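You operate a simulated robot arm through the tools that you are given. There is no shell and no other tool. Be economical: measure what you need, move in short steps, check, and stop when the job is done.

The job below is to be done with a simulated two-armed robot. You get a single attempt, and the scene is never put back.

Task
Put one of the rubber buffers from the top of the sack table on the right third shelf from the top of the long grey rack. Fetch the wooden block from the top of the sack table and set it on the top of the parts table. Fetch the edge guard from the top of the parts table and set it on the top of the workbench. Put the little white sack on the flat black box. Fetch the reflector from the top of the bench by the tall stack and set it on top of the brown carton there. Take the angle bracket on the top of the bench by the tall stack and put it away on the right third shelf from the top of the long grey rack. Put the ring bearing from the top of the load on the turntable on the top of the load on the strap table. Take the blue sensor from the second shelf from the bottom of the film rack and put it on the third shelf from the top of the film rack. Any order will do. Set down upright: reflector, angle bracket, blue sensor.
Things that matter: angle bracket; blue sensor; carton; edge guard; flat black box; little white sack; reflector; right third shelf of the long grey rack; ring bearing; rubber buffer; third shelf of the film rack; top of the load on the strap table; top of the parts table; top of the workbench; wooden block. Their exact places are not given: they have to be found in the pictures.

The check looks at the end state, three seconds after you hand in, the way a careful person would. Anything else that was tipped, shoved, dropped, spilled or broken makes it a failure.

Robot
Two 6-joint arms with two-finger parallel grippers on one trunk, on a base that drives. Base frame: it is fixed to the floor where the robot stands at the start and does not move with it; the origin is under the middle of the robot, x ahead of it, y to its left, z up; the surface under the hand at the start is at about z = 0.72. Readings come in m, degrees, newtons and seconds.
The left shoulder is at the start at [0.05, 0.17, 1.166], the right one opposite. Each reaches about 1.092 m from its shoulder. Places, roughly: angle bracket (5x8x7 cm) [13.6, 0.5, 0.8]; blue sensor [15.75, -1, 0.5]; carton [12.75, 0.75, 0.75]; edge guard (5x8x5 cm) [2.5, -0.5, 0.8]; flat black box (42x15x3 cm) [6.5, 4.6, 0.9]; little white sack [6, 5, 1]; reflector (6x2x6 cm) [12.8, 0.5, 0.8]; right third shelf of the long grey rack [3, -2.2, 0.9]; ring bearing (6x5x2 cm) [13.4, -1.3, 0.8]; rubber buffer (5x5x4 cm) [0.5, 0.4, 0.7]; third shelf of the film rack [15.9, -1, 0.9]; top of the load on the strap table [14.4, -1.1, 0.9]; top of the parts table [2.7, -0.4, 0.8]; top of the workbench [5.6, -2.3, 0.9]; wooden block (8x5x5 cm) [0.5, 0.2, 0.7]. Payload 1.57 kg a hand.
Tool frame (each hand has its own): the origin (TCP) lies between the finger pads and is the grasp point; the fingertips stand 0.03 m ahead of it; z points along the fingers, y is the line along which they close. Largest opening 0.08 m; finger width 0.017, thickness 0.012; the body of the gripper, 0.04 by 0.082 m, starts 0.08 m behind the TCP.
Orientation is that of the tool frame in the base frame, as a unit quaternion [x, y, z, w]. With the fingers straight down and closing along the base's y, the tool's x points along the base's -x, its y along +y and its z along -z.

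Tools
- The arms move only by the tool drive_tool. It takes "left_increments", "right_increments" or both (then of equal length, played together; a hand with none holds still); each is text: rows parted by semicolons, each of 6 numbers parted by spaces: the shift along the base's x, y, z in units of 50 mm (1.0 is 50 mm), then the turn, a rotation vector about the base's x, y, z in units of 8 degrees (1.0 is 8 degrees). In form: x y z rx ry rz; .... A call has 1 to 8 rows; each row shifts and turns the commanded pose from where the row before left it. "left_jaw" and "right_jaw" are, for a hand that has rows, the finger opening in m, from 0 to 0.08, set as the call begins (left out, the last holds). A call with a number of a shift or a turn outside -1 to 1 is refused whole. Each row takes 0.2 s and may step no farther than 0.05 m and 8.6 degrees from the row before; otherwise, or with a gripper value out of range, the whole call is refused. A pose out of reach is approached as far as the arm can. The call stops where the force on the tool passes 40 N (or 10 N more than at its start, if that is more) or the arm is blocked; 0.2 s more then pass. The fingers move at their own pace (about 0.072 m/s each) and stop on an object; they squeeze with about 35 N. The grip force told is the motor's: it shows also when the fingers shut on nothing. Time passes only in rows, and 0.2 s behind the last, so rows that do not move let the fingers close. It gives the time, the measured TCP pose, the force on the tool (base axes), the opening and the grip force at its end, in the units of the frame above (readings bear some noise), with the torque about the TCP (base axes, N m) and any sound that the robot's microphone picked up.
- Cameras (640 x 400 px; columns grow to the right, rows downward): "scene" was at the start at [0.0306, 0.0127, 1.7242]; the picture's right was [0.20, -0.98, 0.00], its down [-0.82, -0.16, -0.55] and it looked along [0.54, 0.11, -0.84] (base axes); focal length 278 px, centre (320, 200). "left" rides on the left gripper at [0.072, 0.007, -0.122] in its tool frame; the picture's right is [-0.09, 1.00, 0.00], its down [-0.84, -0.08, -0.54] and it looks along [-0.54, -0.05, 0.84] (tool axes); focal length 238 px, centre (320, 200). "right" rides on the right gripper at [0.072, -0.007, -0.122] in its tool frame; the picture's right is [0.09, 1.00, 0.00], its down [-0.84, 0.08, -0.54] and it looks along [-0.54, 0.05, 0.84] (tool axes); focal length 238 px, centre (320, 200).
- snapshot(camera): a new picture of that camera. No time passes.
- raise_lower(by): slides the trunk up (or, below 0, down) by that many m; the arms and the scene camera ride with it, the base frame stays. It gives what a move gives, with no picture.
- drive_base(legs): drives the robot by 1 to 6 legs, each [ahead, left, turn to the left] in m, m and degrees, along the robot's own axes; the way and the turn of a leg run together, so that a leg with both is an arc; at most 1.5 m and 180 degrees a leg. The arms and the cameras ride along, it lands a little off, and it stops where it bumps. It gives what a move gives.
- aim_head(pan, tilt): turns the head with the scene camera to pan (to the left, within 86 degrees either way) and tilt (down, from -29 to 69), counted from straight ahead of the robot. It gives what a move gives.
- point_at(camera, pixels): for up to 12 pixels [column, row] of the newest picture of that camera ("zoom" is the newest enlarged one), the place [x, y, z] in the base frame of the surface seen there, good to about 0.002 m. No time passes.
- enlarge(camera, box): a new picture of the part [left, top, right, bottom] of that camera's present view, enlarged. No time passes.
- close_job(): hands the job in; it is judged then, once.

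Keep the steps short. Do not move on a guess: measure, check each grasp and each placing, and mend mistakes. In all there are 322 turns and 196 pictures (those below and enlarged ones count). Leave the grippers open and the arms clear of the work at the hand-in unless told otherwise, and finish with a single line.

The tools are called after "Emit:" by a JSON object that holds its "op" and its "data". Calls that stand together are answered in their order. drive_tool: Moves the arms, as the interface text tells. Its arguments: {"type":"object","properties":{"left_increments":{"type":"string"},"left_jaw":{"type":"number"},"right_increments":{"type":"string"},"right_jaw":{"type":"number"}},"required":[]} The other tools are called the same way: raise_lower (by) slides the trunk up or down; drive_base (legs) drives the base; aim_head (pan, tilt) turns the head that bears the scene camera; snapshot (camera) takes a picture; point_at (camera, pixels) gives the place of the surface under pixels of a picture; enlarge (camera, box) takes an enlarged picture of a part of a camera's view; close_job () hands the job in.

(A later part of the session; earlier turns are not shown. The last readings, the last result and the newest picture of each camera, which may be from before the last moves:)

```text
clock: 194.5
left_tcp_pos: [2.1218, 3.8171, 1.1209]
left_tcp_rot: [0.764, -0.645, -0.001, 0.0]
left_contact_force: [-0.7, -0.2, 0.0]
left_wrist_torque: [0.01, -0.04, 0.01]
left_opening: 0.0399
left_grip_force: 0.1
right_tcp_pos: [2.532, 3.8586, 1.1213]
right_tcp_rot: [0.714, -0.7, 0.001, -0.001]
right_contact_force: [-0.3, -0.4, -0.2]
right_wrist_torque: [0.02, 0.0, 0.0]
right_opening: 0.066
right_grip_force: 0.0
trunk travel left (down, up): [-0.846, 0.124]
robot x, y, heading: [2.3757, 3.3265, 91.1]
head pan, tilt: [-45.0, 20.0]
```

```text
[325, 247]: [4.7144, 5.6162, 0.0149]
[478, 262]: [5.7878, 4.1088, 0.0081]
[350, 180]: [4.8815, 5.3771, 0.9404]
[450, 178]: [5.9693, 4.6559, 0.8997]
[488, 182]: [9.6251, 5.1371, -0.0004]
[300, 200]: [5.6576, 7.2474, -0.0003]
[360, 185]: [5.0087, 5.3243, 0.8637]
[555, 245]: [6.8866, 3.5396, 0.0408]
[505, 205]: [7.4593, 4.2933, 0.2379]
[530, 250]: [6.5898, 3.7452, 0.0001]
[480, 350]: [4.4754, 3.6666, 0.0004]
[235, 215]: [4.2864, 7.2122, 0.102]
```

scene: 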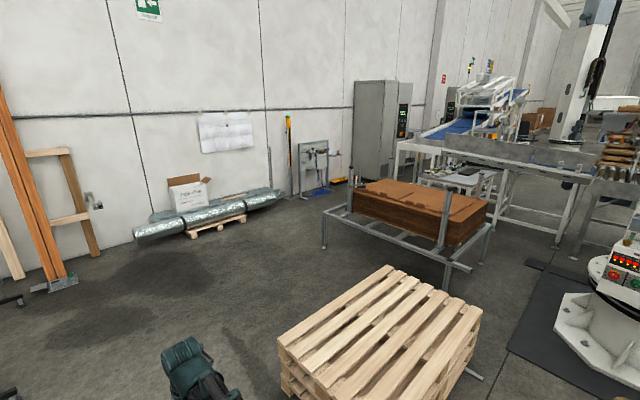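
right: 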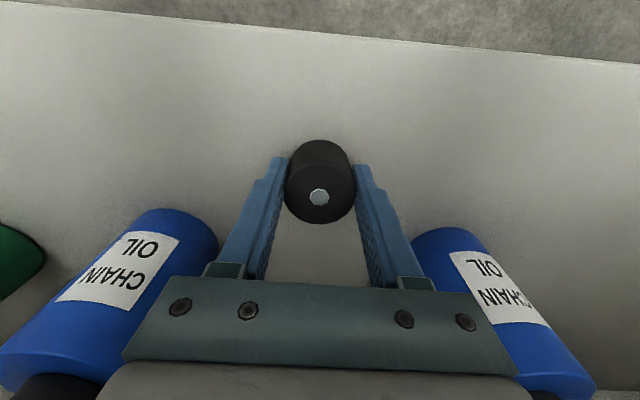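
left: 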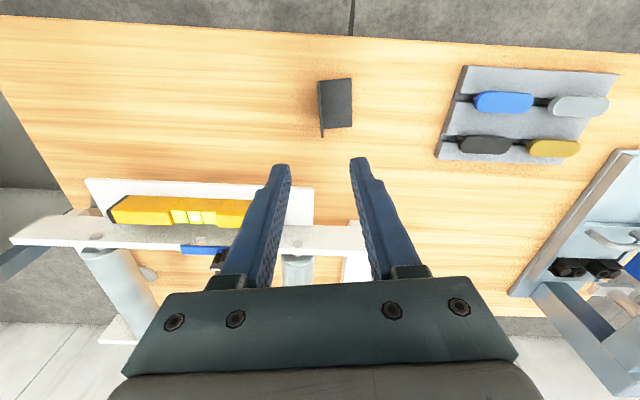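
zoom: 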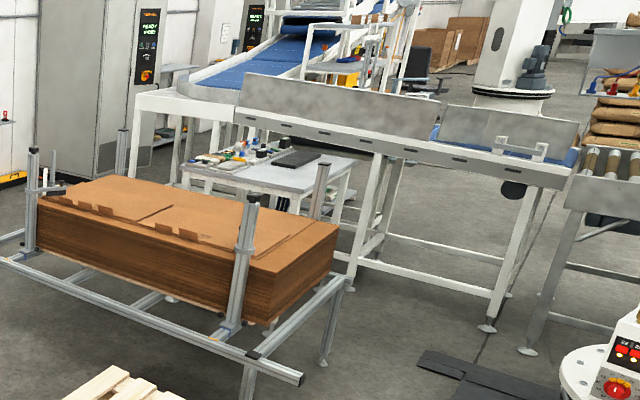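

The small table lies behind the brown stack stand and is reachable from the north side. I'll drive around: up, turn to heading 0, strafe to y≈6.35.

Emit:
{"op": "drive_base", "data": {"legs": [[1.5, 0, 0], [0, 0, -91], [0, 1.45, 0], [1.3, 0, 0]]}}

Emit:
{"op": "aim_head", "data": {"pan": -10, "tilt": 25}}

Emit:
{"op": "snapshot", "data": {"camera": "scene"}}

```text
clock: 218.6
left_tcp_pos: [4.1198, 6.5323, 1.1213]
left_tcp_rot: [-0.075, 0.997, 0.0, 0.001]
left_contact_force: [0.4, -0.5, -0.7]
left_wrist_torque: [-0.02, 0.01, 0.01]
left_opening: 0.04
left_grip_force: 0.1
right_tcp_pos: [4.1542, 6.1223, 1.1208]
right_tcp_rot: [0.001, 1.0, -0.001, 0.0]
right_contact_force: [-0.7, -0.1, 0.2]
right_wrist_torque: [-0.02, -0.03, -0.01]
right_opening: 0.0662
right_grip_force: 0.1
trunk travel left (down, up): [-0.846, 0.124]
robot x, y, heading: [3.6249, 6.2886, -0.1]
head pan, tilt: [-45.0, 20.0]
```

```text
clock: 219.7
left_tcp_pos: [4.1187, 6.5323, 1.1208]
left_tcp_rot: [-0.075, 0.997, 0.0, 0.0]
left_contact_force: [-0.2, -0.4, 0.0]
left_wrist_torque: [-0.05, 0.0, 0.01]
left_opening: 0.0398
left_grip_force: 0.1
right_tcp_pos: [4.1536, 6.1223, 1.1206]
right_tcp_rot: [0.0, 1.0, -0.001, -0.001]
right_contact_force: [0.4, -0.6, 0.1]
right_wrist_torque: [0.01, -0.04, 0.02]
right_opening: 0.0662
right_grip_force: 0.1
trunk travel left (down, up): [-0.846, 0.124]
robot x, y, heading: [3.6232, 6.2884, 0.2]
head pan, tilt: [-10.0, 25.0]
```

```text
149 pictures are left
```

scene: 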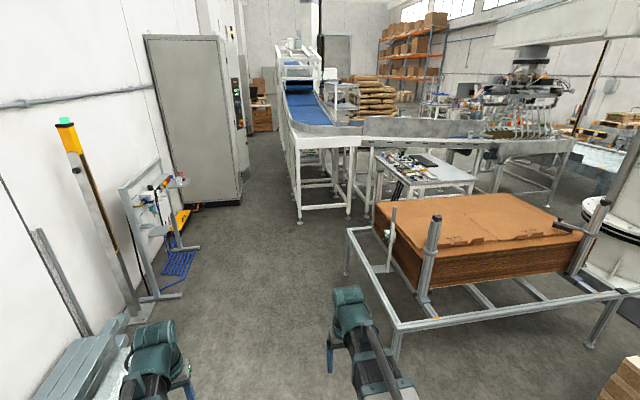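

Emit:
{"op": "enlarge", "data": {"camera": "scene", "box": [350, 120, 500, 230]}}

Emit:
{"op": "point_at", "data": {"camera": "scene", "pixels": [[376, 155], [412, 185], [470, 180], [440, 153], [349, 275], [348, 213], [301, 220], [188, 200], [140, 305], [172, 290], [240, 200], [378, 222]]}}

```text
3.64 times, centred on (425, 175) of scene
```

zoom: 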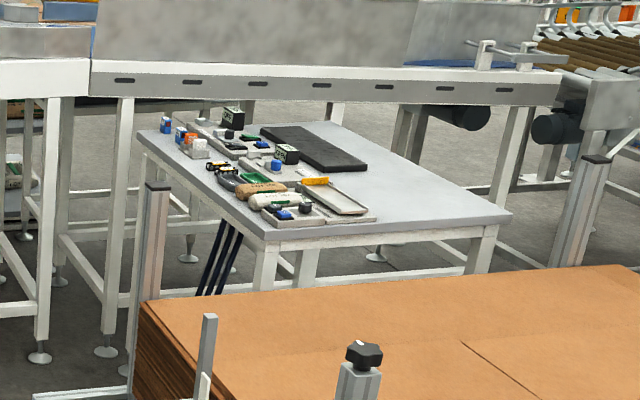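

```text
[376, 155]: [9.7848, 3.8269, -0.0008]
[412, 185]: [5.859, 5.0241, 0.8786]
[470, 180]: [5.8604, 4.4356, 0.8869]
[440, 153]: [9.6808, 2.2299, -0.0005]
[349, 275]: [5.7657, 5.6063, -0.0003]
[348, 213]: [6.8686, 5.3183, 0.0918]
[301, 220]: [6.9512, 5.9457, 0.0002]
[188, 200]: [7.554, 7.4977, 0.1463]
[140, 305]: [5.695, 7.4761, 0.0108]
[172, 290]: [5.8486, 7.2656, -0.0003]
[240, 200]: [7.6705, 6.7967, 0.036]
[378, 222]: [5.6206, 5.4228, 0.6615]
```

The table spans x 5.86–6.7, y 4.43–5.02. I'll drive to x≈6.3, turn to face -y, and look.

Emit:
{"op": "drive_base", "data": {"legs": [[1.35, 0, 0], [1.33, 0, 0], [0, 0, -90]]}}

Emit:
{"op": "aim_head", "data": {"pan": 0, "tilt": 40}}

Emit:
{"op": "snapshot", "data": {"camera": "scene"}}

```text
clock: 236.6
left_tcp_pos: [6.5488, 5.795, 1.1208]
left_tcp_rot: [0.664, 0.748, 0.0, 0.0]
left_contact_force: [-0.7, 1.3, -0.5]
left_wrist_torque: [0.0, -0.02, -0.03]
left_opening: 0.04
left_grip_force: 0.2
right_tcp_pos: [6.1378, 5.773, 1.1202]
right_tcp_rot: [0.718, 0.696, 0.0, -0.002]
right_contact_force: [0.0, 0.1, -0.8]
right_wrist_torque: [0.01, -0.03, 0.0]
right_opening: 0.0661
right_grip_force: 0.0
trunk travel left (down, up): [-0.846, 0.124]
robot x, y, heading: [6.3247, 6.3005, -92.0]
head pan, tilt: [-10.0, 25.0]
```

```text
clock: 237.4
left_tcp_pos: [6.5492, 5.7951, 1.1211]
left_tcp_rot: [0.664, 0.748, 0.0, 0.0]
left_contact_force: [0.8, 0.1, 0.8]
left_wrist_torque: [-0.01, 0.01, 0.0]
left_opening: 0.04
left_grip_force: 0.1
right_tcp_pos: [6.1385, 5.7735, 1.121]
right_tcp_rot: [0.718, 0.696, 0.0, -0.001]
right_contact_force: [-0.2, -1.1, 0.5]
right_wrist_torque: [-0.03, -0.01, 0.05]
right_opening: 0.0659
right_grip_force: 0.1
trunk travel left (down, up): [-0.846, 0.124]
robot x, y, heading: [6.321, 6.2967, -91.7]
head pan, tilt: [0.0, 40.0]
```

```text
147 pictures are left
```

scene: 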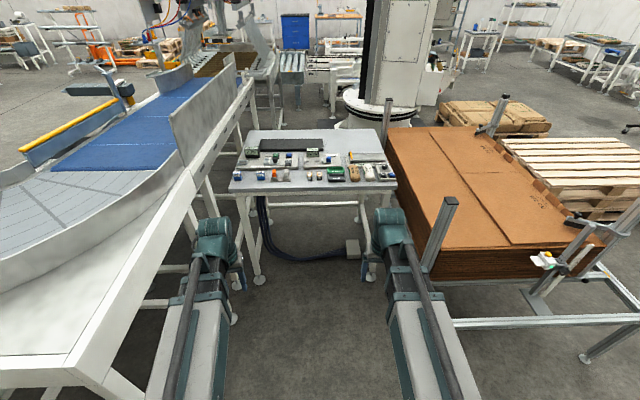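

Emit:
{"op": "enlarge", "data": {"camera": "scene", "box": [225, 120, 405, 205]}}

Emit:
{"op": "point_at", "data": {"camera": "scene", "pixels": [[232, 190], [397, 187], [180, 165], [240, 85], [245, 140], [200, 185], [440, 205], [425, 270], [340, 186]]}}

```text
3.56 times, centred on (315, 162) of scene
```

zoom: 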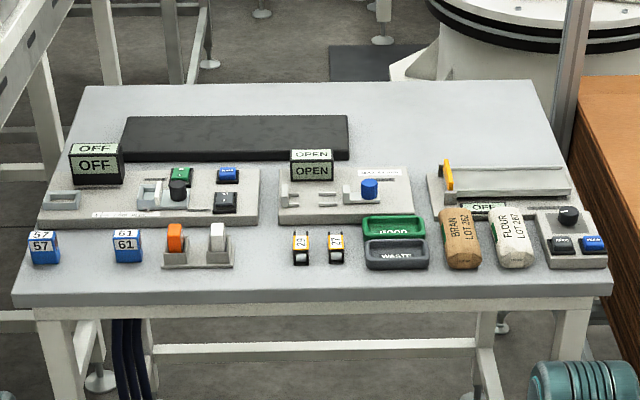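

```text
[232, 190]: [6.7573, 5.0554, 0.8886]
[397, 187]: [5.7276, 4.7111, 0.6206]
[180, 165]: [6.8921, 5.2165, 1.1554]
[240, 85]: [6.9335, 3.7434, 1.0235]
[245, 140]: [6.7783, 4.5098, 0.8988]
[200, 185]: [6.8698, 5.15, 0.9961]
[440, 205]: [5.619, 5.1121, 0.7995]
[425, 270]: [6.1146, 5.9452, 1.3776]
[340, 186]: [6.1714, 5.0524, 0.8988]
```

Emit:
{"op": "point_at", "data": {"camera": "zoom", "pixels": [[513, 225], [502, 245], [531, 245], [515, 255], [502, 212], [522, 210], [460, 225], [478, 250], [548, 240], [510, 266], [235, 140], [340, 120]]}}

Emit:
{"op": "point_at", "data": {"camera": "zoom", "pixels": [[128, 118], [346, 116], [122, 150], [346, 152], [95, 150], [310, 157], [440, 170], [500, 170], [485, 208], [95, 180], [180, 175], [568, 215]]}}

```text
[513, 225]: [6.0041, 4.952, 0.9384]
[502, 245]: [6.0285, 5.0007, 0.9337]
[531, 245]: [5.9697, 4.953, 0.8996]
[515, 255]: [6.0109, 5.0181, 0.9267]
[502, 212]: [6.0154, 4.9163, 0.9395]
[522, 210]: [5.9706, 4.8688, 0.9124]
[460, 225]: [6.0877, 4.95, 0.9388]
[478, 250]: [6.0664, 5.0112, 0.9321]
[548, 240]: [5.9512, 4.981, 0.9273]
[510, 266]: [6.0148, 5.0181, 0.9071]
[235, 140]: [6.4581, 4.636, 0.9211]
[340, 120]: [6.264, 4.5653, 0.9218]
```

```text
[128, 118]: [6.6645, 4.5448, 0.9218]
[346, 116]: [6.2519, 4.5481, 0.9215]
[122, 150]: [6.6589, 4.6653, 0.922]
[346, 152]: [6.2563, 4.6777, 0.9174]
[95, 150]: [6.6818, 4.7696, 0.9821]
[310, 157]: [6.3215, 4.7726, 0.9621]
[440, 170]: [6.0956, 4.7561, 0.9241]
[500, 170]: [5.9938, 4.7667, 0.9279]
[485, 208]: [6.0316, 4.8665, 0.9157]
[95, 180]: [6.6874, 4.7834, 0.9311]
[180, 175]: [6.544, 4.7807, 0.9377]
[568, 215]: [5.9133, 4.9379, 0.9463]
```

The white sack "FLOUR LOT 267" is at about (6.00, 4.955), top 0.938, long axis along y. The black box top is 0.9215, at x 6.255–6.66, y 4.545–4.68. I'll drive closer (y≈5.5), then tilt the left hand up out of the way.

Emit:
{"op": "drive_base", "data": {"legs": [[0.4, 0, 1.7], [0.4, 0, 0]]}}

Emit:
{"op": "drive_tool", "data": {"left_increments": "0 0 0 -1 0 0; 0 0 0 -1 0 0; 0 0 0 -1 0 0; 0 0 0 -1 0 0; 0 0 0 -1 0 0; 0 0 0 -1 0 0; 0 0 0 -1 0 0; 0 0 0 -1 0 0"}}

Emit:
{"op": "snapshot", "data": {"camera": "scene"}}

```text
clock: 242.0
left_tcp_pos: [6.5522, 4.9914, 1.1203]
left_tcp_rot: [0.654, 0.756, 0.001, -0.001]
left_contact_force: [0.6, 0.3, 0.8]
left_wrist_torque: [0.04, -0.04, 0.0]
left_opening: 0.0397
left_grip_force: 0.1
right_tcp_pos: [6.1415, 4.9599, 1.1208]
right_tcp_rot: [0.711, 0.704, 0.0, -0.002]
right_contact_force: [0.1, 0.8, -1.3]
right_wrist_torque: [0.01, -0.02, -0.01]
right_opening: 0.066
right_grip_force: 0.1
trunk travel left (down, up): [-0.846, 0.124]
robot x, y, heading: [6.3092, 5.4889, -90.5]
head pan, tilt: [0.0, 40.0]
```

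```text
clock: 243.8
left_tcp_pos: [6.5847, 4.8451, 1.2445]
left_tcp_rot: [0.555, 0.641, -0.4, 0.348]
left_contact_force: [-0.1, 0.6, -0.5]
left_wrist_torque: [0.0, 0.0, 0.01]
left_opening: 0.0401
left_grip_force: 0.0
left hand out of reach, approached as far as the arm can: row 2, 3, 4, 5, 6, 7, 8
right_tcp_pos: [6.1422, 4.9609, 1.121]
right_tcp_rot: [0.71, 0.704, 0.0, -0.001]
right_contact_force: [-1.0, 0.2, -0.2]
right_wrist_torque: [0.01, -0.03, -0.02]
right_opening: 0.0658
right_grip_force: 0.1
trunk travel left (down, up): [-0.846, 0.124]
robot x, y, heading: [6.3142, 5.4865, -90.5]
head pan, tilt: [0.0, 40.0]
```

```text
145 pictures are left
```

scene: 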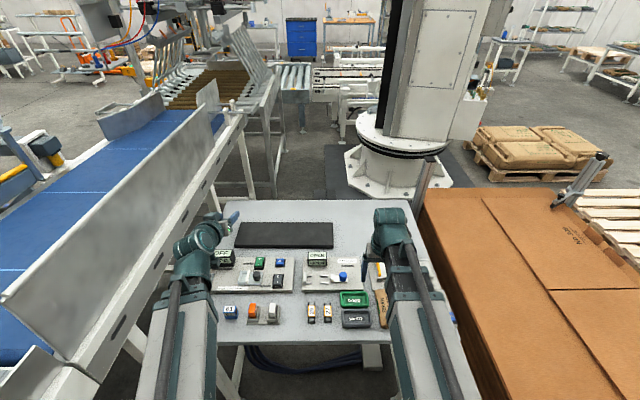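

The left hand is clear. I'll move the right hand over the white sack, lower to hover, and check.

Emit:
{"op": "drive_tool", "data": {"right_increments": "-0.7 0 0 0 0 0; -0.7 0 0 0 0 0; -0.7 0 0 0 0 0; -0.68 0 0 0 0 0; 0 0 0 0 0 0", "right_jaw": 0.068}}

Emit:
{"op": "raise_lower", "data": {"by": -0.11}}

Emit:
{"op": "snapshot", "data": {"camera": "right"}}

```text
clock: 245.0
left_tcp_pos: [6.5856, 4.8455, 1.2449]
left_tcp_rot: [0.556, 0.641, -0.4, 0.346]
left_contact_force: [-0.1, 0.7, 0.2]
left_wrist_torque: [-0.01, 0.03, 0.01]
left_opening: 0.0402
left_grip_force: 0.1
right_tcp_pos: [6.0023, 4.9613, 1.1219]
right_tcp_rot: [0.71, 0.704, 0.0, -0.001]
right_contact_force: [0.4, 0.3, 0.8]
right_wrist_torque: [0.03, 0.03, -0.04]
right_opening: 0.0682
right_grip_force: 0.0
trunk travel left (down, up): [-0.846, 0.124]
robot x, y, heading: [6.3112, 5.4872, -90.3]
head pan, tilt: [0.0, 40.0]
```

```text
clock: 246.4
left_tcp_pos: [6.5849, 4.8443, 1.1331]
left_tcp_rot: [0.556, 0.641, -0.399, 0.346]
left_contact_force: [0.3, 0.6, 0.5]
left_wrist_torque: [0.02, -0.05, 0.01]
left_opening: 0.04
left_grip_force: 0.1
right_tcp_pos: [6.0022, 4.9613, 1.0105]
right_tcp_rot: [0.71, 0.704, 0.0, -0.001]
right_contact_force: [-0.4, -0.5, -0.4]
right_wrist_torque: [0.01, 0.03, 0.02]
right_opening: 0.0681
right_grip_force: 0.2
trunk travel left (down, up): [-0.736, 0.234]
robot x, y, heading: [6.3136, 5.4911, -90.6]
head pan, tilt: [0.0, 40.0]
```

```text
144 pictures are left
```

right: 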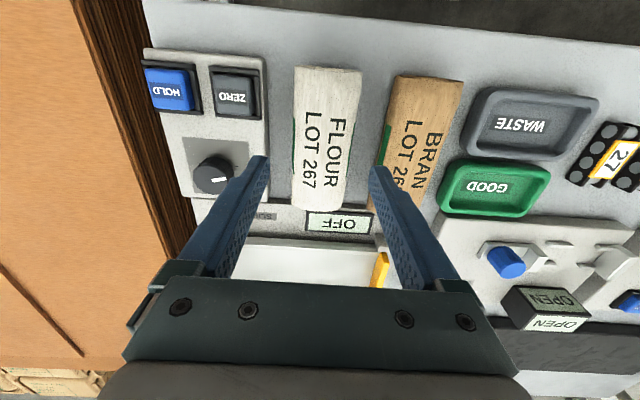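

Emit:
{"op": "enlarge", "data": {"camera": "right", "box": [230, 50, 480, 250]}}

Emit:
{"op": "point_at", "data": {"camera": "right", "pixels": [[298, 80], [355, 80], [293, 190], [343, 195], [296, 135], [350, 140], [325, 75], [318, 195], [322, 140], [396, 90], [380, 160], [262, 110]]}}

```text
2.00 times, centred on (355, 150) of right
```

zoom: 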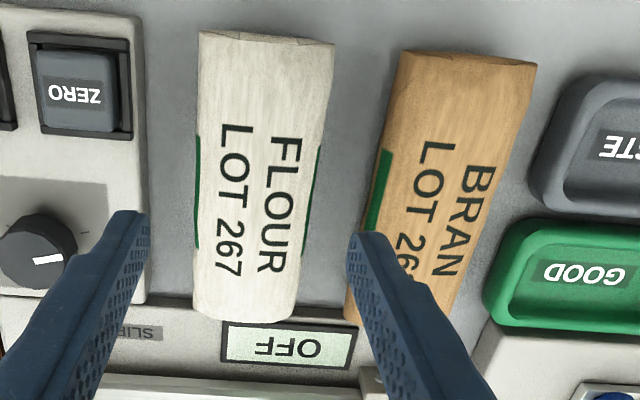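

```text
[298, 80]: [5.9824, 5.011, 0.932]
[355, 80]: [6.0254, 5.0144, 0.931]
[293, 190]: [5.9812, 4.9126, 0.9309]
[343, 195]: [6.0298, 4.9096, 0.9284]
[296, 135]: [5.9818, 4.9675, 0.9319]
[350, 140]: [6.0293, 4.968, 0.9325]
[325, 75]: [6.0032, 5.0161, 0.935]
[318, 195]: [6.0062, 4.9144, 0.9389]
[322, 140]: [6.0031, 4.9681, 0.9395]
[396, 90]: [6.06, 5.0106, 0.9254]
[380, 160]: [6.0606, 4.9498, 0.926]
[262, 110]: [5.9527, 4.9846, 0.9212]
```

The gaps are 26–29 mm on each side, and the fingers are 12 mm thick. I'll lower to TCP 0.94 and close.

Emit:
{"op": "drive_tool", "data": {"right_increments": "0.05 0 0 0 0 0; 0 0 0 0 0 0", "right_jaw": 0.066}}

Emit:
{"op": "raise_lower", "data": {"by": -0.071}}

Emit:
{"op": "drive_tool", "data": {"right_increments": "0 0 0 0 0 0; 0 0 0 0 0 0; 0 0 0 0 0 0; 0 0 0 0 0 0", "right_jaw": 0}}

Emit:
{"op": "raise_lower", "data": {"by": 0.13}}

Emit:
{"op": "snapshot", "data": {"camera": "right"}}

```text
clock: 247.0
left_tcp_pos: [6.584, 4.8441, 1.1342]
left_tcp_rot: [0.556, 0.641, -0.4, 0.347]
left_contact_force: [-0.4, 0.5, -0.7]
left_wrist_torque: [-0.03, -0.01, -0.01]
left_opening: 0.04
left_grip_force: 0.0
right_tcp_pos: [6.0059, 4.9611, 1.0109]
right_tcp_rot: [0.71, 0.704, -0.001, -0.002]
right_contact_force: [0.3, -0.7, -0.2]
right_wrist_torque: [0.0, 0.01, -0.01]
right_opening: 0.0662
right_grip_force: 0.1
trunk travel left (down, up): [-0.736, 0.234]
robot x, y, heading: [6.314, 5.4874, -90.5]
head pan, tilt: [0.0, 40.0]
```

```text
clock: 248.1
left_tcp_pos: [6.584, 4.8462, 1.0623]
left_tcp_rot: [0.556, 0.642, -0.399, 0.347]
left_contact_force: [1.2, -0.4, -0.3]
left_wrist_torque: [0.02, -0.02, 0.0]
left_opening: 0.0399
left_grip_force: 0.0
right_tcp_pos: [6.0052, 4.9616, 0.9383]
right_tcp_rot: [0.71, 0.705, 0.0, -0.001]
right_contact_force: [0.0, -0.5, -0.2]
right_wrist_torque: [0.01, -0.02, 0.02]
right_opening: 0.0658
right_grip_force: 0.0
trunk travel left (down, up): [-0.665, 0.305]
robot x, y, heading: [6.3092, 5.489, -90.4]
head pan, tilt: [0.0, 40.0]
```

```text
clock: 249.1
left_tcp_pos: [6.583, 4.8461, 1.0633]
left_tcp_rot: [0.556, 0.641, -0.4, 0.346]
left_contact_force: [0.7, -0.9, -0.6]
left_wrist_torque: [0.0, 0.03, 0.03]
left_opening: 0.0399
left_grip_force: 0.1
right_tcp_pos: [6.0047, 4.9611, 0.9404]
right_tcp_rot: [0.71, 0.704, -0.001, -0.001]
right_contact_force: [-0.8, -1.0, 2.5]
right_wrist_torque: [0.02, 0.04, 0.01]
right_opening: 0.0549
right_grip_force: 35.6
trunk travel left (down, up): [-0.665, 0.305]
robot x, y, heading: [6.3167, 5.4884, -90.2]
head pan, tilt: [0.0, 40.0]
```

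```text
clock: 250.7
left_tcp_pos: [6.5852, 4.8455, 1.1926]
left_tcp_rot: [0.556, 0.641, -0.4, 0.346]
left_contact_force: [-0.3, -0.2, -0.5]
left_wrist_torque: [0.01, 0.01, 0.02]
left_opening: 0.0397
left_grip_force: 0.1
right_tcp_pos: [6.0051, 4.9604, 1.0694]
right_tcp_rot: [0.71, 0.704, 0.0, -0.001]
right_contact_force: [-0.1, -0.5, -2.4]
right_wrist_torque: [0.01, -0.01, -0.04]
right_opening: 0.0545
right_grip_force: 34.0
trunk travel left (down, up): [-0.795, 0.175]
robot x, y, heading: [6.3144, 5.4855, -90.5]
head pan, tilt: [0.0, 40.0]
```

```text
142 pictures are left
```

right: 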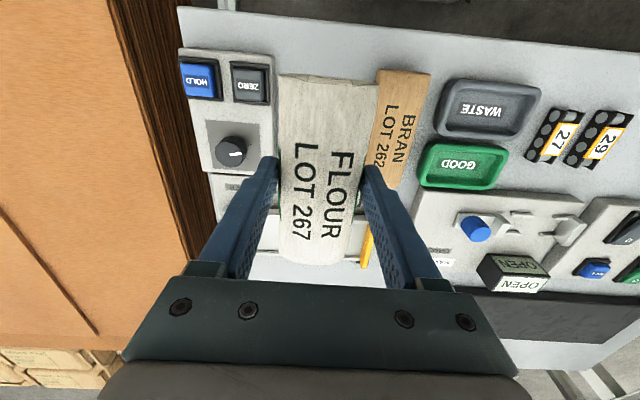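

The sack is gripped and lifted. I'll move it over the black box at (6.35, 4.613).

Emit:
{"op": "drive_tool", "data": {"right_increments": "0.69 -0.696 0 0 0 0; 0.69 -0.696 0 0 0 0; 0.69 -0.696 0 0 0 0; 0.69 -0.696 0 0 0 0; 0.69 -0.696 0 0 0 0"}}

Emit:
{"op": "drive_tool", "data": {"right_increments": "0.69 -0.696 0 0 0 0; 0.69 -0.696 0 0 0 0; 0.69 -0.696 0 0 0 0; 0.69 -0.696 0 0 0 0; 0.69 -0.696 0 0 0 0; 0 0 0 0 0 0"}}

Emit:
{"op": "snapshot", "data": {"camera": "right"}}

Emit:
{"op": "snapshot", "data": {"camera": "scene"}}

```text
clock: 251.9
left_tcp_pos: [6.5852, 4.845, 1.1921]
left_tcp_rot: [0.557, 0.64, -0.401, 0.346]
left_contact_force: [-0.2, 0.7, 0.2]
left_wrist_torque: [-0.01, 0.0, -0.03]
left_opening: 0.0401
left_grip_force: 0.1
right_tcp_pos: [6.1797, 4.7853, 1.0698]
right_tcp_rot: [0.711, 0.704, 0.0, -0.001]
right_contact_force: [-0.5, -0.2, -2.0]
right_wrist_torque: [0.04, -0.02, -0.03]
right_opening: 0.0548
right_grip_force: 34.5
trunk travel left (down, up): [-0.795, 0.175]
robot x, y, heading: [6.3114, 5.489, -90.2]
head pan, tilt: [0.0, 40.0]
```

```text
clock: 253.3
left_tcp_pos: [6.5847, 4.8452, 1.192]
left_tcp_rot: [0.556, 0.642, -0.399, 0.347]
left_contact_force: [-0.6, 0.1, -0.7]
left_wrist_torque: [0.02, 0.0, -0.02]
left_opening: 0.04
left_grip_force: 0.0
right_tcp_pos: [6.3516, 4.6117, 1.0687]
right_tcp_rot: [0.71, 0.704, 0.0, -0.001]
right_contact_force: [-0.1, -0.1, -1.8]
right_wrist_torque: [-0.01, -0.02, 0.09]
right_opening: 0.0546
right_grip_force: 34.6
trunk travel left (down, up): [-0.795, 0.175]
robot x, y, heading: [6.3138, 5.4926, -90.5]
head pan, tilt: [0.0, 40.0]
```

```text
141 pictures are left
```

right: 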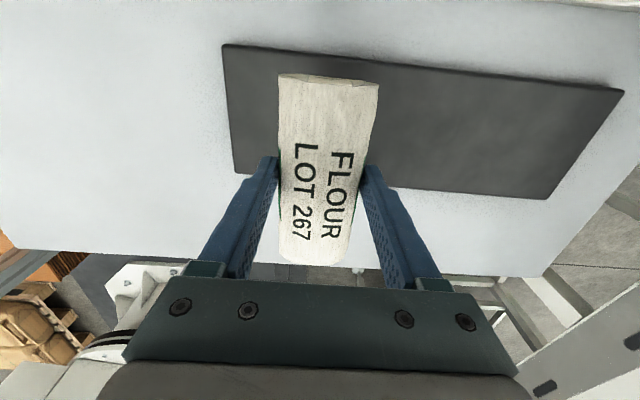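

```text
140 pictures are left
```

scene: 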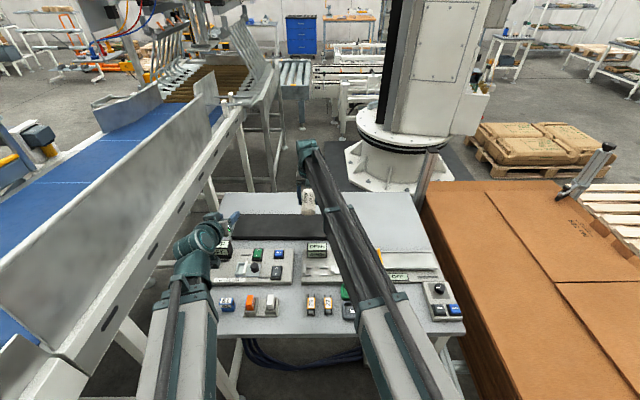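

Emit:
{"op": "point_at", "data": {"camera": "right", "pixels": [[228, 50], [618, 95], [240, 165], [550, 192], [260, 110], [450, 130]]}}

Emit:
{"op": "raise_lower", "data": {"by": -0.095}}

Emit:
{"op": "snapshot", "data": {"camera": "right"}}

```text
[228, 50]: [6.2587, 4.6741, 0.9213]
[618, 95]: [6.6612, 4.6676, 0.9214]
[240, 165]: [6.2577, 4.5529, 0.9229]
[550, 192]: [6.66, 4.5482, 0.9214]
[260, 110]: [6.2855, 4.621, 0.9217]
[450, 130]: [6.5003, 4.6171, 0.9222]
```

```text
clock: 254.6
left_tcp_pos: [6.5854, 4.8459, 1.0983]
left_tcp_rot: [0.556, 0.641, -0.4, 0.347]
left_contact_force: [-0.6, -0.3, 0.3]
left_wrist_torque: [-0.01, -0.01, 0.04]
left_opening: 0.04
left_grip_force: 0.0
right_tcp_pos: [6.3514, 4.6108, 0.9746]
right_tcp_rot: [0.71, 0.704, -0.001, -0.001]
right_contact_force: [0.3, -0.6, -1.3]
right_wrist_torque: [0.02, 0.02, -0.01]
right_opening: 0.0546
right_grip_force: 35.0
trunk travel left (down, up): [-0.7, 0.27]
robot x, y, heading: [6.3145, 5.4859, -90.5]
head pan, tilt: [0.0, 40.0]
```

```text
139 pictures are left
```

right: 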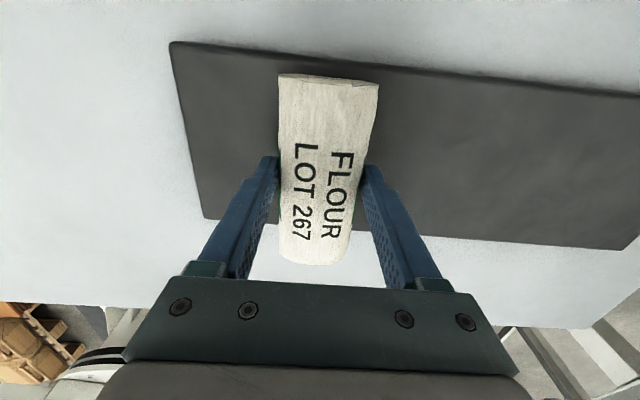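

Well centred. Lower 1 cm, release, and rise.

Emit:
{"op": "raise_lower", "data": {"by": -0.01}}

Emit:
{"op": "drive_tool", "data": {"right_increments": "0 0 0 0 0 0; 0 0 0 0 0 0; 0 0 0 0 0 0; 0 0 0 0 0 0", "right_jaw": 0.078}}

Emit:
{"op": "raise_lower", "data": {"by": 0.15}}

Emit:
{"op": "snapshot", "data": {"camera": "right"}}

```text
clock: 255.2
left_tcp_pos: [6.5848, 4.8459, 1.0882]
left_tcp_rot: [0.556, 0.642, -0.399, 0.347]
left_contact_force: [0.2, 0.1, 0.2]
left_wrist_torque: [-0.01, -0.01, 0.02]
left_opening: 0.04
left_grip_force: 0.1
right_tcp_pos: [6.3511, 4.612, 0.9641]
right_tcp_rot: [0.71, 0.704, 0.0, -0.001]
right_contact_force: [0.3, 0.0, -1.4]
right_wrist_torque: [0.05, -0.04, 0.0]
right_opening: 0.0548
right_grip_force: 35.0
trunk travel left (down, up): [-0.69, 0.28]
robot x, y, heading: [6.3075, 5.4854, -90.4]
head pan, tilt: [0.0, 40.0]
```

```text
clock: 256.1
left_tcp_pos: [6.5842, 4.8453, 1.0873]
left_tcp_rot: [0.555, 0.642, -0.399, 0.347]
left_contact_force: [0.3, 0.3, 0.2]
left_wrist_torque: [-0.02, 0.01, -0.02]
left_opening: 0.0401
left_grip_force: 0.1
right_tcp_pos: [6.3514, 4.6115, 0.9641]
right_tcp_rot: [0.71, 0.704, 0.0, -0.001]
right_contact_force: [0.1, -0.9, -0.2]
right_wrist_torque: [-0.05, 0.01, 0.01]
right_opening: 0.0781
right_grip_force: 0.1
trunk travel left (down, up): [-0.69, 0.28]
robot x, y, heading: [6.3141, 5.4872, -90.5]
head pan, tilt: [0.0, 40.0]
```

```text
clock: 257.9
left_tcp_pos: [6.5853, 4.8457, 1.2372]
left_tcp_rot: [0.556, 0.641, -0.4, 0.346]
left_contact_force: [0.4, -0.4, -1.0]
left_wrist_torque: [0.02, -0.01, -0.02]
left_opening: 0.04
left_grip_force: 0.1
right_tcp_pos: [6.3523, 4.6125, 1.1144]
right_tcp_rot: [0.71, 0.704, 0.001, -0.001]
right_contact_force: [0.3, 0.5, -0.5]
right_wrist_torque: [-0.02, 0.0, 0.01]
right_opening: 0.0781
right_grip_force: 0.1
trunk travel left (down, up): [-0.84, 0.13]
robot x, y, heading: [6.3162, 5.4908, -90.3]
head pan, tilt: [0.0, 40.0]
```

```text
138 pictures are left
```

right: 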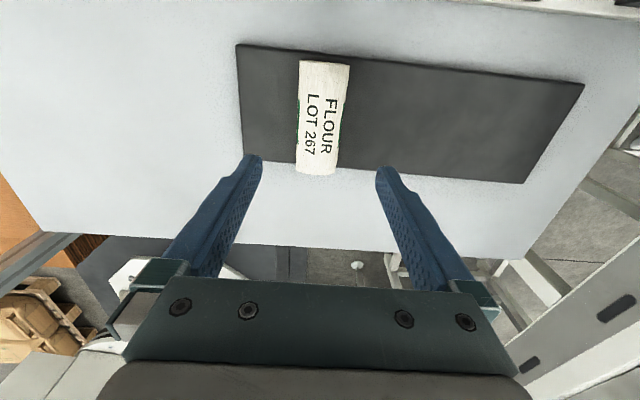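

The sack lies on the box. I'll retract the right hand, restore the left, back out, and look east along the wall side for a shorter route.

Emit:
{"op": "drive_tool", "data": {"right_increments": "-0.5 0.8 0 0 0 0; -0.5 0.8 0 0 0 0; -0.5 0.8 0 0 0 0; -0.5 0.8 0 0 0 0; -0.5 0.8 0 0 0 0; -0.5 0.8 0 0 0 0; -0.5 0.8 0 0 0 0; -0.3 0.8 0 0 0 0", "left_increments": "0 0 0 1 0 0; 0 0 0 1 0 0; 0 0 0 1 0 0; 0 0 0 1 0 0; 0 0 0 1 0 0; 0 0 0 1 0 0; 0 0 0 1 0 0; 0 0 0 1 0 0"}}

Emit:
{"op": "drive_base", "data": {"legs": [[-0.8, 0, 0]]}}

Emit:
{"op": "aim_head", "data": {"pan": 80, "tilt": 20}}

Emit:
{"op": "snapshot", "data": {"camera": "scene"}}

```text
clock: 259.7
left_tcp_pos: [6.5839, 4.8456, 1.1143]
left_tcp_rot: [0.655, 0.756, 0.002, -0.001]
left_contact_force: [0.2, 0.7, -0.1]
left_wrist_torque: [-0.02, -0.04, 0.0]
left_opening: 0.0399
left_grip_force: 0.0
left hand out of reach, approached as far as the arm can: row 1, 2, 3, 4, 5, 6, 7
right_tcp_pos: [6.1608, 4.9335, 1.1151]
right_tcp_rot: [0.71, 0.705, -0.001, -0.001]
right_contact_force: [1.0, 0.7, 0.0]
right_wrist_torque: [0.0, 0.02, -0.01]
right_opening: 0.0781
right_grip_force: 0.0
trunk travel left (down, up): [-0.84, 0.13]
robot x, y, heading: [6.3114, 5.491, -90.6]
head pan, tilt: [0.0, 40.0]
```

```text
clock: 263.9
left_tcp_pos: [6.5898, 5.6365, 1.1146]
left_tcp_rot: [0.654, 0.756, 0.001, -0.001]
left_contact_force: [-0.5, 0.4, 0.0]
left_wrist_torque: [-0.03, -0.01, 0.0]
left_opening: 0.0398
left_grip_force: 0.0
right_tcp_pos: [6.1662, 5.7253, 1.1155]
right_tcp_rot: [0.71, 0.704, -0.001, 0.0]
right_contact_force: [0.4, 0.5, 0.4]
right_wrist_torque: [-0.06, 0.0, 0.01]
right_opening: 0.0779
right_grip_force: 0.0
trunk travel left (down, up): [-0.84, 0.13]
robot x, y, heading: [6.3191, 6.2811, -90.2]
head pan, tilt: [0.0, 40.0]
```

```text
clock: 265.5
left_tcp_pos: [6.591, 5.6375, 1.1146]
left_tcp_rot: [0.653, 0.757, 0.001, -0.001]
left_contact_force: [-1.3, -0.4, -0.9]
left_wrist_torque: [0.01, 0.01, -0.01]
left_opening: 0.0401
left_grip_force: 0.0
right_tcp_pos: [6.1677, 5.7244, 1.1141]
right_tcp_rot: [0.71, 0.704, 0.0, -0.001]
right_contact_force: [0.7, 0.6, 0.0]
right_wrist_torque: [0.0, -0.02, 0.01]
right_opening: 0.0782
right_grip_force: 0.0
trunk travel left (down, up): [-0.84, 0.13]
robot x, y, heading: [6.3198, 6.2789, -90.5]
head pan, tilt: [80.0, 20.0]
```

```text
137 pictures are left
```

scene: 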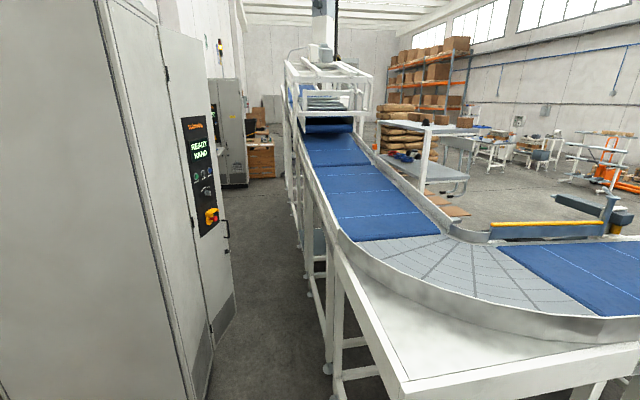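

Emit:
{"op": "point_at", "data": {"camera": "scene", "pixels": [[232, 330], [210, 375], [300, 300], [345, 380], [318, 220], [295, 250], [245, 185], [275, 175], [290, 165], [270, 280], [325, 368], [300, 180]]}}

Emit:
{"op": "enlarge", "data": {"camera": "scene", "box": [190, 60, 400, 260]}}

```text
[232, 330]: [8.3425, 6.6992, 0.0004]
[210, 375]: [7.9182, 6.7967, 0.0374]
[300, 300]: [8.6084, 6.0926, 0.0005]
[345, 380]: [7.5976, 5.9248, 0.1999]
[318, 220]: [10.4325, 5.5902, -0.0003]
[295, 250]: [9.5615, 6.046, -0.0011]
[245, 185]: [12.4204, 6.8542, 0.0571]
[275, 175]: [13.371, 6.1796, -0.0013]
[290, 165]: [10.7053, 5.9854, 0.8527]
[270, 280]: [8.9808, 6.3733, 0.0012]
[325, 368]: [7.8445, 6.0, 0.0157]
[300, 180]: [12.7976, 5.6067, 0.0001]
```

```text
2.00 times, centred on (295, 160) of scene
```

zoom: 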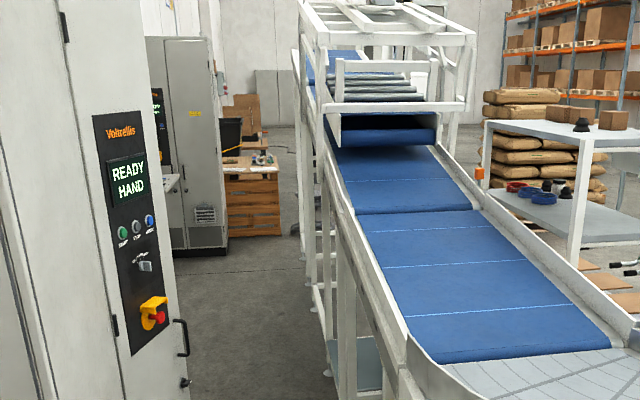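

The corridor there is only 0.7 m wide, which is too tight. I'll go back the known west way, keeping heading 0.

Emit:
{"op": "drive_base", "data": {"legs": [[0, 0, 90.5], [-1.4, 0, 0], [-1.4, 0, 0], [-1.15, 0, 0]]}}

Emit:
{"op": "drive_base", "data": {"legs": [[0, -1.45, 0], [0, -1.45, 0]]}}

```text
clock: 267.5
left_tcp_pos: [6.8453, 5.8274, 1.1152]
left_tcp_rot: [0.46, 0.888, -0.012, -0.008]
left_contact_force: [-18.6, -10.0, -2.5]
left_wrist_torque: [0.02, -0.06, -0.08]
left_opening: 0.0216
left_grip_force: 0.0
right_tcp_pos: [6.4413, 5.716, 1.1154]
right_tcp_rot: [0.519, 0.855, 0.001, -0.001]
right_contact_force: [-0.7, 0.2, 0.5]
right_wrist_torque: [0.03, 0.01, 0.01]
right_opening: 0.0779
right_grip_force: 0.2
trunk travel left (down, up): [-0.84, 0.13]
robot x, y, heading: [6.3172, 6.284, -62.8]
head pan, tilt: [80.0, 20.0]
stopped in leg 1: the force on the tool passed its limit at 54 N (the readings are from after the stop); the commanded pose is now the measured one
```

```text
clock: 274.5
left_tcp_pos: [5.5374, 5.1656, 1.1155]
left_tcp_rot: [0.474, 0.88, -0.01, -0.007]
left_contact_force: [-0.1, 0.1, -0.1]
left_wrist_torque: [-0.01, 0.01, -0.02]
left_opening: 0.04
left_grip_force: 0.1
right_tcp_pos: [5.1278, 5.0672, 1.1146]
right_tcp_rot: [0.535, 0.845, 0.0, -0.001]
right_contact_force: [-0.2, 0.5, 0.3]
right_wrist_torque: [-0.02, -0.01, -0.01]
right_opening: 0.0777
right_grip_force: 0.1
trunk travel left (down, up): [-0.84, 0.13]
robot x, y, heading: [5.0215, 5.636, -64.3]
head pan, tilt: [80.0, 20.0]
stopped in leg 1: the robot was blocked; the commanded pose is now the measured one
```

The left hand touched the conveyor guard, and then the second leg got blocked by the stand. I'll look before moving anything.

Emit:
{"op": "aim_head", "data": {"pan": 0, "tilt": 50}}

Emit:
{"op": "snapshot", "data": {"camera": "scene"}}

Emit:
{"op": "snapshot", "data": {"camera": "left"}}

Emit:
{"op": "snapshot", "data": {"camera": "right"}}

```text
clock: 276.1
left_tcp_pos: [5.5391, 5.1657, 1.1152]
left_tcp_rot: [0.474, 0.881, -0.011, -0.006]
left_contact_force: [-1.1, -0.3, -0.4]
left_wrist_torque: [0.01, 0.01, 0.0]
left_opening: 0.0399
left_grip_force: 0.0
right_tcp_pos: [5.128, 5.0666, 1.1139]
right_tcp_rot: [0.535, 0.845, 0.0, -0.001]
right_contact_force: [-0.3, -0.1, 0.0]
right_wrist_torque: [0.03, -0.01, 0.0]
right_opening: 0.0782
right_grip_force: 0.0
trunk travel left (down, up): [-0.84, 0.13]
robot x, y, heading: [5.0262, 5.6322, -64.5]
head pan, tilt: [0.0, 50.0]
```

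```text
135 pictures are left
```

scene: 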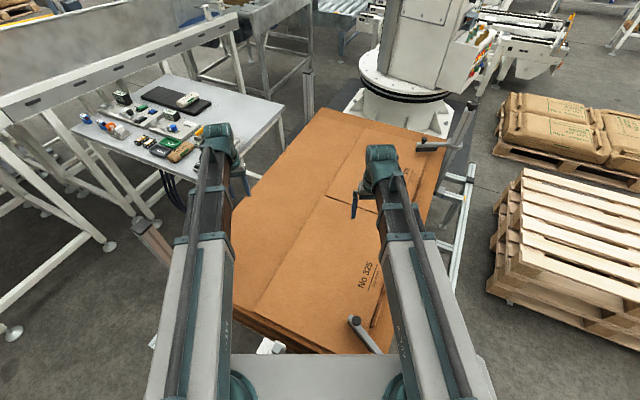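

```text
134 pictures are left
```

left: 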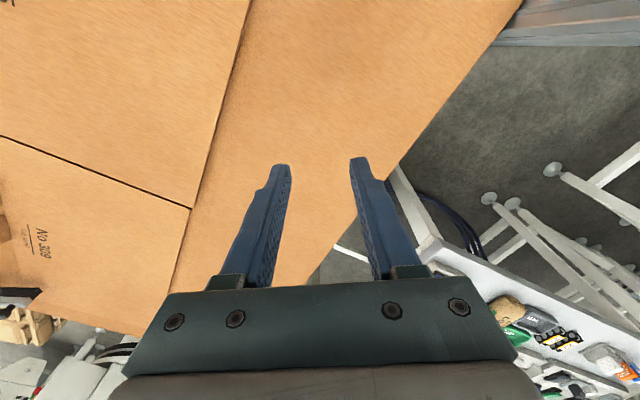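

```text
133 pictures are left
```

right: 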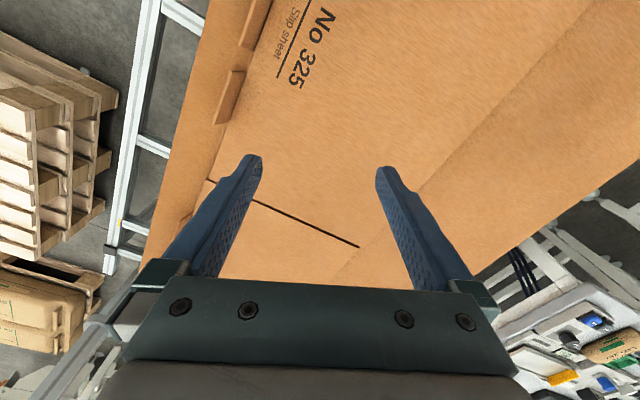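

Emit:
{"op": "point_at", "data": {"camera": "scene", "pixels": [[140, 225], [150, 250], [352, 322], [370, 345], [270, 348], [475, 105], [430, 145], [307, 78], [210, 130], [215, 160], [180, 270], [188, 100]]}}

```text
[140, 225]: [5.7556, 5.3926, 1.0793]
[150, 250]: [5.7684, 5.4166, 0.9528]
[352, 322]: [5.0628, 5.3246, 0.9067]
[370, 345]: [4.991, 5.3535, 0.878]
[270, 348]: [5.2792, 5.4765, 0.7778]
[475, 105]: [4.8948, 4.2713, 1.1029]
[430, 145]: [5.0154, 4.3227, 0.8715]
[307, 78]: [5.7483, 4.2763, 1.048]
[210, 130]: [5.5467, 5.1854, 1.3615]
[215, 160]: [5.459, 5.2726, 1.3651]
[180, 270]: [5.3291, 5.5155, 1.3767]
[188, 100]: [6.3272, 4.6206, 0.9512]
```

Post tops are at about 1.08. I'll raise the trunk 0.12 for clearance and then drive pure +y out.

Emit:
{"op": "raise_lower", "data": {"by": 0.12}}

Emit:
{"op": "drive_base", "data": {"legs": [[-0.6, 0.285, 0]]}}

```text
clock: 277.6
left_tcp_pos: [5.5388, 5.1652, 1.233]
left_tcp_rot: [0.474, 0.881, -0.011, -0.007]
left_contact_force: [-0.1, 0.3, 0.2]
left_wrist_torque: [-0.02, 0.02, 0.02]
left_opening: 0.0399
left_grip_force: 0.0
right_tcp_pos: [5.1284, 5.0667, 1.2342]
right_tcp_rot: [0.534, 0.845, 0.0, -0.001]
right_contact_force: [0.4, -0.7, 0.9]
right_wrist_torque: [0.01, 0.0, 0.02]
right_opening: 0.0781
right_grip_force: 0.1
trunk travel left (down, up): [-0.96, 0.01]
robot x, y, heading: [5.0212, 5.6333, -64.5]
head pan, tilt: [0.0, 50.0]
```

```text
clock: 281.3
left_tcp_pos: [5.5348, 5.8418, 1.2349]
left_tcp_rot: [0.472, 0.882, -0.01, -0.007]
left_contact_force: [0.3, 0.3, -0.1]
left_wrist_torque: [-0.04, -0.02, 0.02]
left_opening: 0.04
left_grip_force: 0.0
right_tcp_pos: [5.1247, 5.7409, 1.2347]
right_tcp_rot: [0.532, 0.847, 0.0, 0.0]
right_contact_force: [0.6, -0.2, 0.4]
right_wrist_torque: [-0.01, -0.02, -0.01]
right_opening: 0.0779
right_grip_force: 0.1
trunk travel left (down, up): [-0.96, 0.01]
robot x, y, heading: [5.0164, 6.3086, -64.1]
head pan, tilt: [0.0, 50.0]
```

Clear. I'll look at the stand to check its position, then turn to heading 0.

Emit:
{"op": "drive_base", "data": {"legs": [[0, 0, 64]]}}

Emit:
{"op": "aim_head", "data": {"pan": -35, "tilt": 30}}

Emit:
{"op": "snapshot", "data": {"camera": "scene"}}

```text
clock: 284.6
left_tcp_pos: [5.6524, 6.5897, 1.2349]
left_tcp_rot: [-0.085, 0.996, -0.012, 0.0]
left_contact_force: [0.7, 0.1, 0.3]
left_wrist_torque: [0.0, 0.0, 0.01]
left_opening: 0.0399
left_grip_force: 0.1
right_tcp_pos: [5.5793, 6.1752, 1.2339]
right_tcp_rot: [-0.014, 1.0, -0.001, -0.001]
right_contact_force: [0.5, -0.1, -0.2]
right_wrist_torque: [0.03, 0.0, -0.02]
right_opening: 0.0779
right_grip_force: 0.0
trunk travel left (down, up): [-0.96, 0.01]
robot x, y, heading: [5.0193, 6.3077, 1.7]
head pan, tilt: [0.0, 50.0]
```

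```text
clock: 285.6
left_tcp_pos: [5.6534, 6.5903, 1.2342]
left_tcp_rot: [-0.084, 0.996, -0.012, 0.0]
left_contact_force: [-0.4, -0.6, -0.6]
left_wrist_torque: [0.02, 0.02, 0.01]
left_opening: 0.04
left_grip_force: 0.1
right_tcp_pos: [5.5785, 6.1748, 1.2347]
right_tcp_rot: [-0.015, 1.0, -0.001, 0.0]
right_contact_force: [0.3, -0.4, 0.0]
right_wrist_torque: [0.01, -0.02, -0.04]
right_opening: 0.0782
right_grip_force: 0.2
trunk travel left (down, up): [-0.96, 0.01]
robot x, y, heading: [5.0186, 6.308, 1.8]
head pan, tilt: [-35.0, 30.0]
```

```text
132 pictures are left
```

scene: 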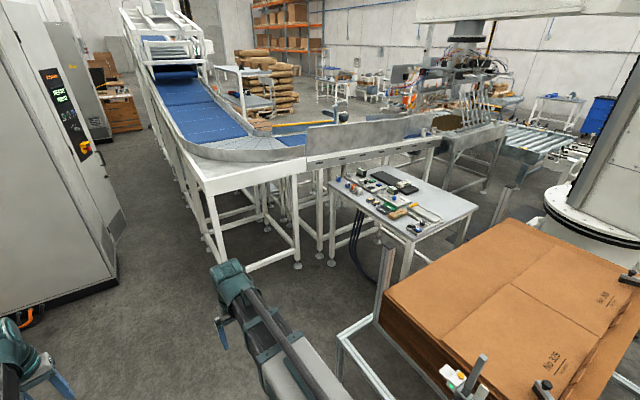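

Emit:
{"op": "point_at", "data": {"camera": "scene", "pixels": [[340, 338], [345, 380], [213, 253], [331, 262], [384, 250], [408, 188], [412, 252], [340, 150]]}}

Emit:
{"op": "enlarge", "data": {"camera": "scene", "box": [300, 120, 480, 260]}}

```text
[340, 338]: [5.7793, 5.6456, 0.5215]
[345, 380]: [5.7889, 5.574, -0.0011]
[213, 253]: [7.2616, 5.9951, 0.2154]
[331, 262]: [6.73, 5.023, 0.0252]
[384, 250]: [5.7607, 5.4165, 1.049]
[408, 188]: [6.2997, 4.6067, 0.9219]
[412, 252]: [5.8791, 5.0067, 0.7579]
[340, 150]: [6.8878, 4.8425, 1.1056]
```

```text
2.86 times, centred on (390, 190) of scene
```

zoom: 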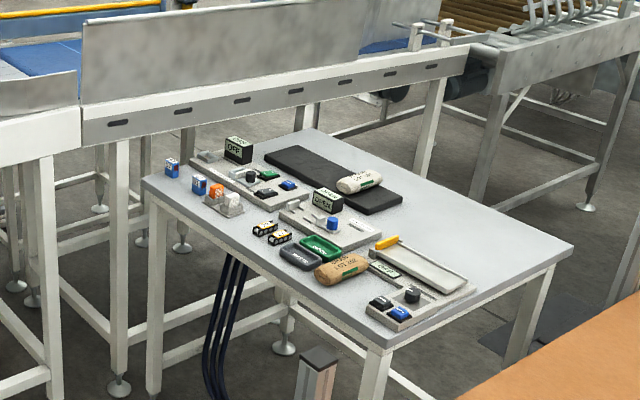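

Everything is in place. I'll continue the west route: back to x≈2.37 at heading 0.

Emit:
{"op": "drive_base", "data": {"legs": [[0, 0, -1.8], [-1.35, 0, 0], [-1.3, 0, 0]]}}

```text
clock: 298.8
left_tcp_pos: [3.027, 6.5974, 1.2352]
left_tcp_rot: [-0.07, 0.997, -0.012, 0.0]
left_contact_force: [-1.1, -0.6, 0.2]
left_wrist_torque: [0.02, -0.02, -0.02]
left_opening: 0.0401
left_grip_force: 0.2
right_tcp_pos: [2.9401, 6.1844, 1.2354]
right_tcp_rot: [0.0, 1.0, -0.001, -0.001]
right_contact_force: [0.2, 0.0, 0.8]
right_wrist_torque: [-0.02, -0.01, 0.02]
right_opening: 0.0783
right_grip_force: 0.1
trunk travel left (down, up): [-0.96, 0.01]
robot x, y, heading: [2.3851, 6.3325, 0.0]
head pan, tilt: [-35.0, 30.0]
```

Emit:
{"op": "drive_base", "data": {"legs": [[-0.05, -1.45, 0], [0, -1.45, 0], [0, -1.45, 0], [-0.3, -0.6, 0]]}}

```text
clock: 322.9
left_tcp_pos: [2.7886, 1.6584, 1.2353]
left_tcp_rot: [-0.081, 0.997, -0.012, 0.001]
left_contact_force: [-0.8, -0.4, -0.5]
left_wrist_torque: [0.01, 0.03, -0.03]
left_opening: 0.04
left_grip_force: 0.0
right_tcp_pos: [2.7132, 1.2437, 1.235]
right_tcp_rot: [-0.012, 1.0, -0.001, -0.002]
right_contact_force: [-0.3, 0.2, 0.4]
right_wrist_torque: [0.01, -0.01, -0.02]
right_opening: 0.0779
right_grip_force: 0.1
trunk travel left (down, up): [-0.96, 0.01]
robot x, y, heading: [2.1529, 1.3798, 1.2]
head pan, tilt: [-35.0, 30.0]
```

Emit:
{"op": "drive_base", "data": {"legs": [[-0.42, 0, -1.2], [0, -1.35, 0], [0, -1.3, 0]]}}

```text
clock: 338.0
left_tcp_pos: [2.3839, -1.0467, 1.2361]
left_tcp_rot: [-0.067, 0.998, -0.013, 0.001]
left_contact_force: [-1.0, 0.7, -0.1]
left_wrist_torque: [0.02, 0.04, 0.0]
left_opening: 0.0399
left_grip_force: 0.0
right_tcp_pos: [2.2957, -1.4582, 1.2351]
right_tcp_rot: [0.002, 1.0, -0.001, -0.001]
right_contact_force: [0.1, -0.5, -0.5]
right_wrist_torque: [0.0, 0.03, 0.05]
right_opening: 0.0779
right_grip_force: 0.0
trunk travel left (down, up): [-0.96, 0.01]
robot x, y, heading: [1.7391, -1.3062, -0.1]
head pan, tilt: [-35.0, 30.0]
```

Emit:
{"op": "drive_base", "data": {"legs": [[1.5, 0, 0], [1.5, 0, 0], [1.4, 0.35, 0], [1.4, 0, 0]]}}

Emit:
{"op": "aim_head", "data": {"pan": 5, "tilt": 20}}

Emit:
{"op": "snapshot", "data": {"camera": "scene"}}

```text
clock: 366.0
left_tcp_pos: [8.1979, -0.5782, 1.234]
left_tcp_rot: [-0.083, 0.996, -0.011, 0.0]
left_contact_force: [0.3, -1.0, 0.0]
left_wrist_torque: [0.02, 0.03, 0.0]
left_opening: 0.0401
left_grip_force: 0.0
right_tcp_pos: [8.1226, -0.9924, 1.2336]
right_tcp_rot: [-0.012, 1.0, -0.001, -0.001]
right_contact_force: [0.4, -1.0, -0.2]
right_wrist_torque: [0.01, 0.01, -0.01]
right_opening: 0.0781
right_grip_force: 0.1
trunk travel left (down, up): [-0.96, 0.01]
robot x, y, heading: [7.5585, -0.8574, 1.7]
head pan, tilt: [-35.0, 30.0]
```

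```text
clock: 367.1
left_tcp_pos: [8.1973, -0.5783, 1.2345]
left_tcp_rot: [-0.083, 0.996, -0.013, -0.001]
left_contact_force: [0.5, 0.1, 0.2]
left_wrist_torque: [-0.03, -0.03, 0.01]
left_opening: 0.0398
left_grip_force: 0.1
right_tcp_pos: [8.1225, -0.9925, 1.2341]
right_tcp_rot: [-0.013, 1.0, -0.001, -0.001]
right_contact_force: [0.6, -0.7, -0.2]
right_wrist_torque: [-0.02, 0.02, -0.02]
right_opening: 0.0779
right_grip_force: 0.0
trunk travel left (down, up): [-0.96, 0.01]
robot x, y, heading: [7.5599, -0.8577, 1.5]
head pan, tilt: [5.0, 20.0]
```

```text
130 pictures are left
```

scene: 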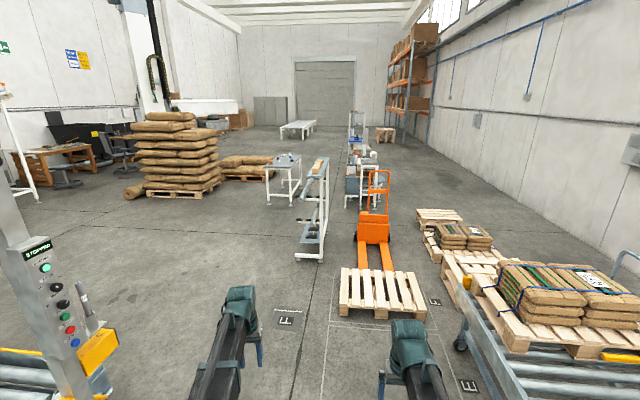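

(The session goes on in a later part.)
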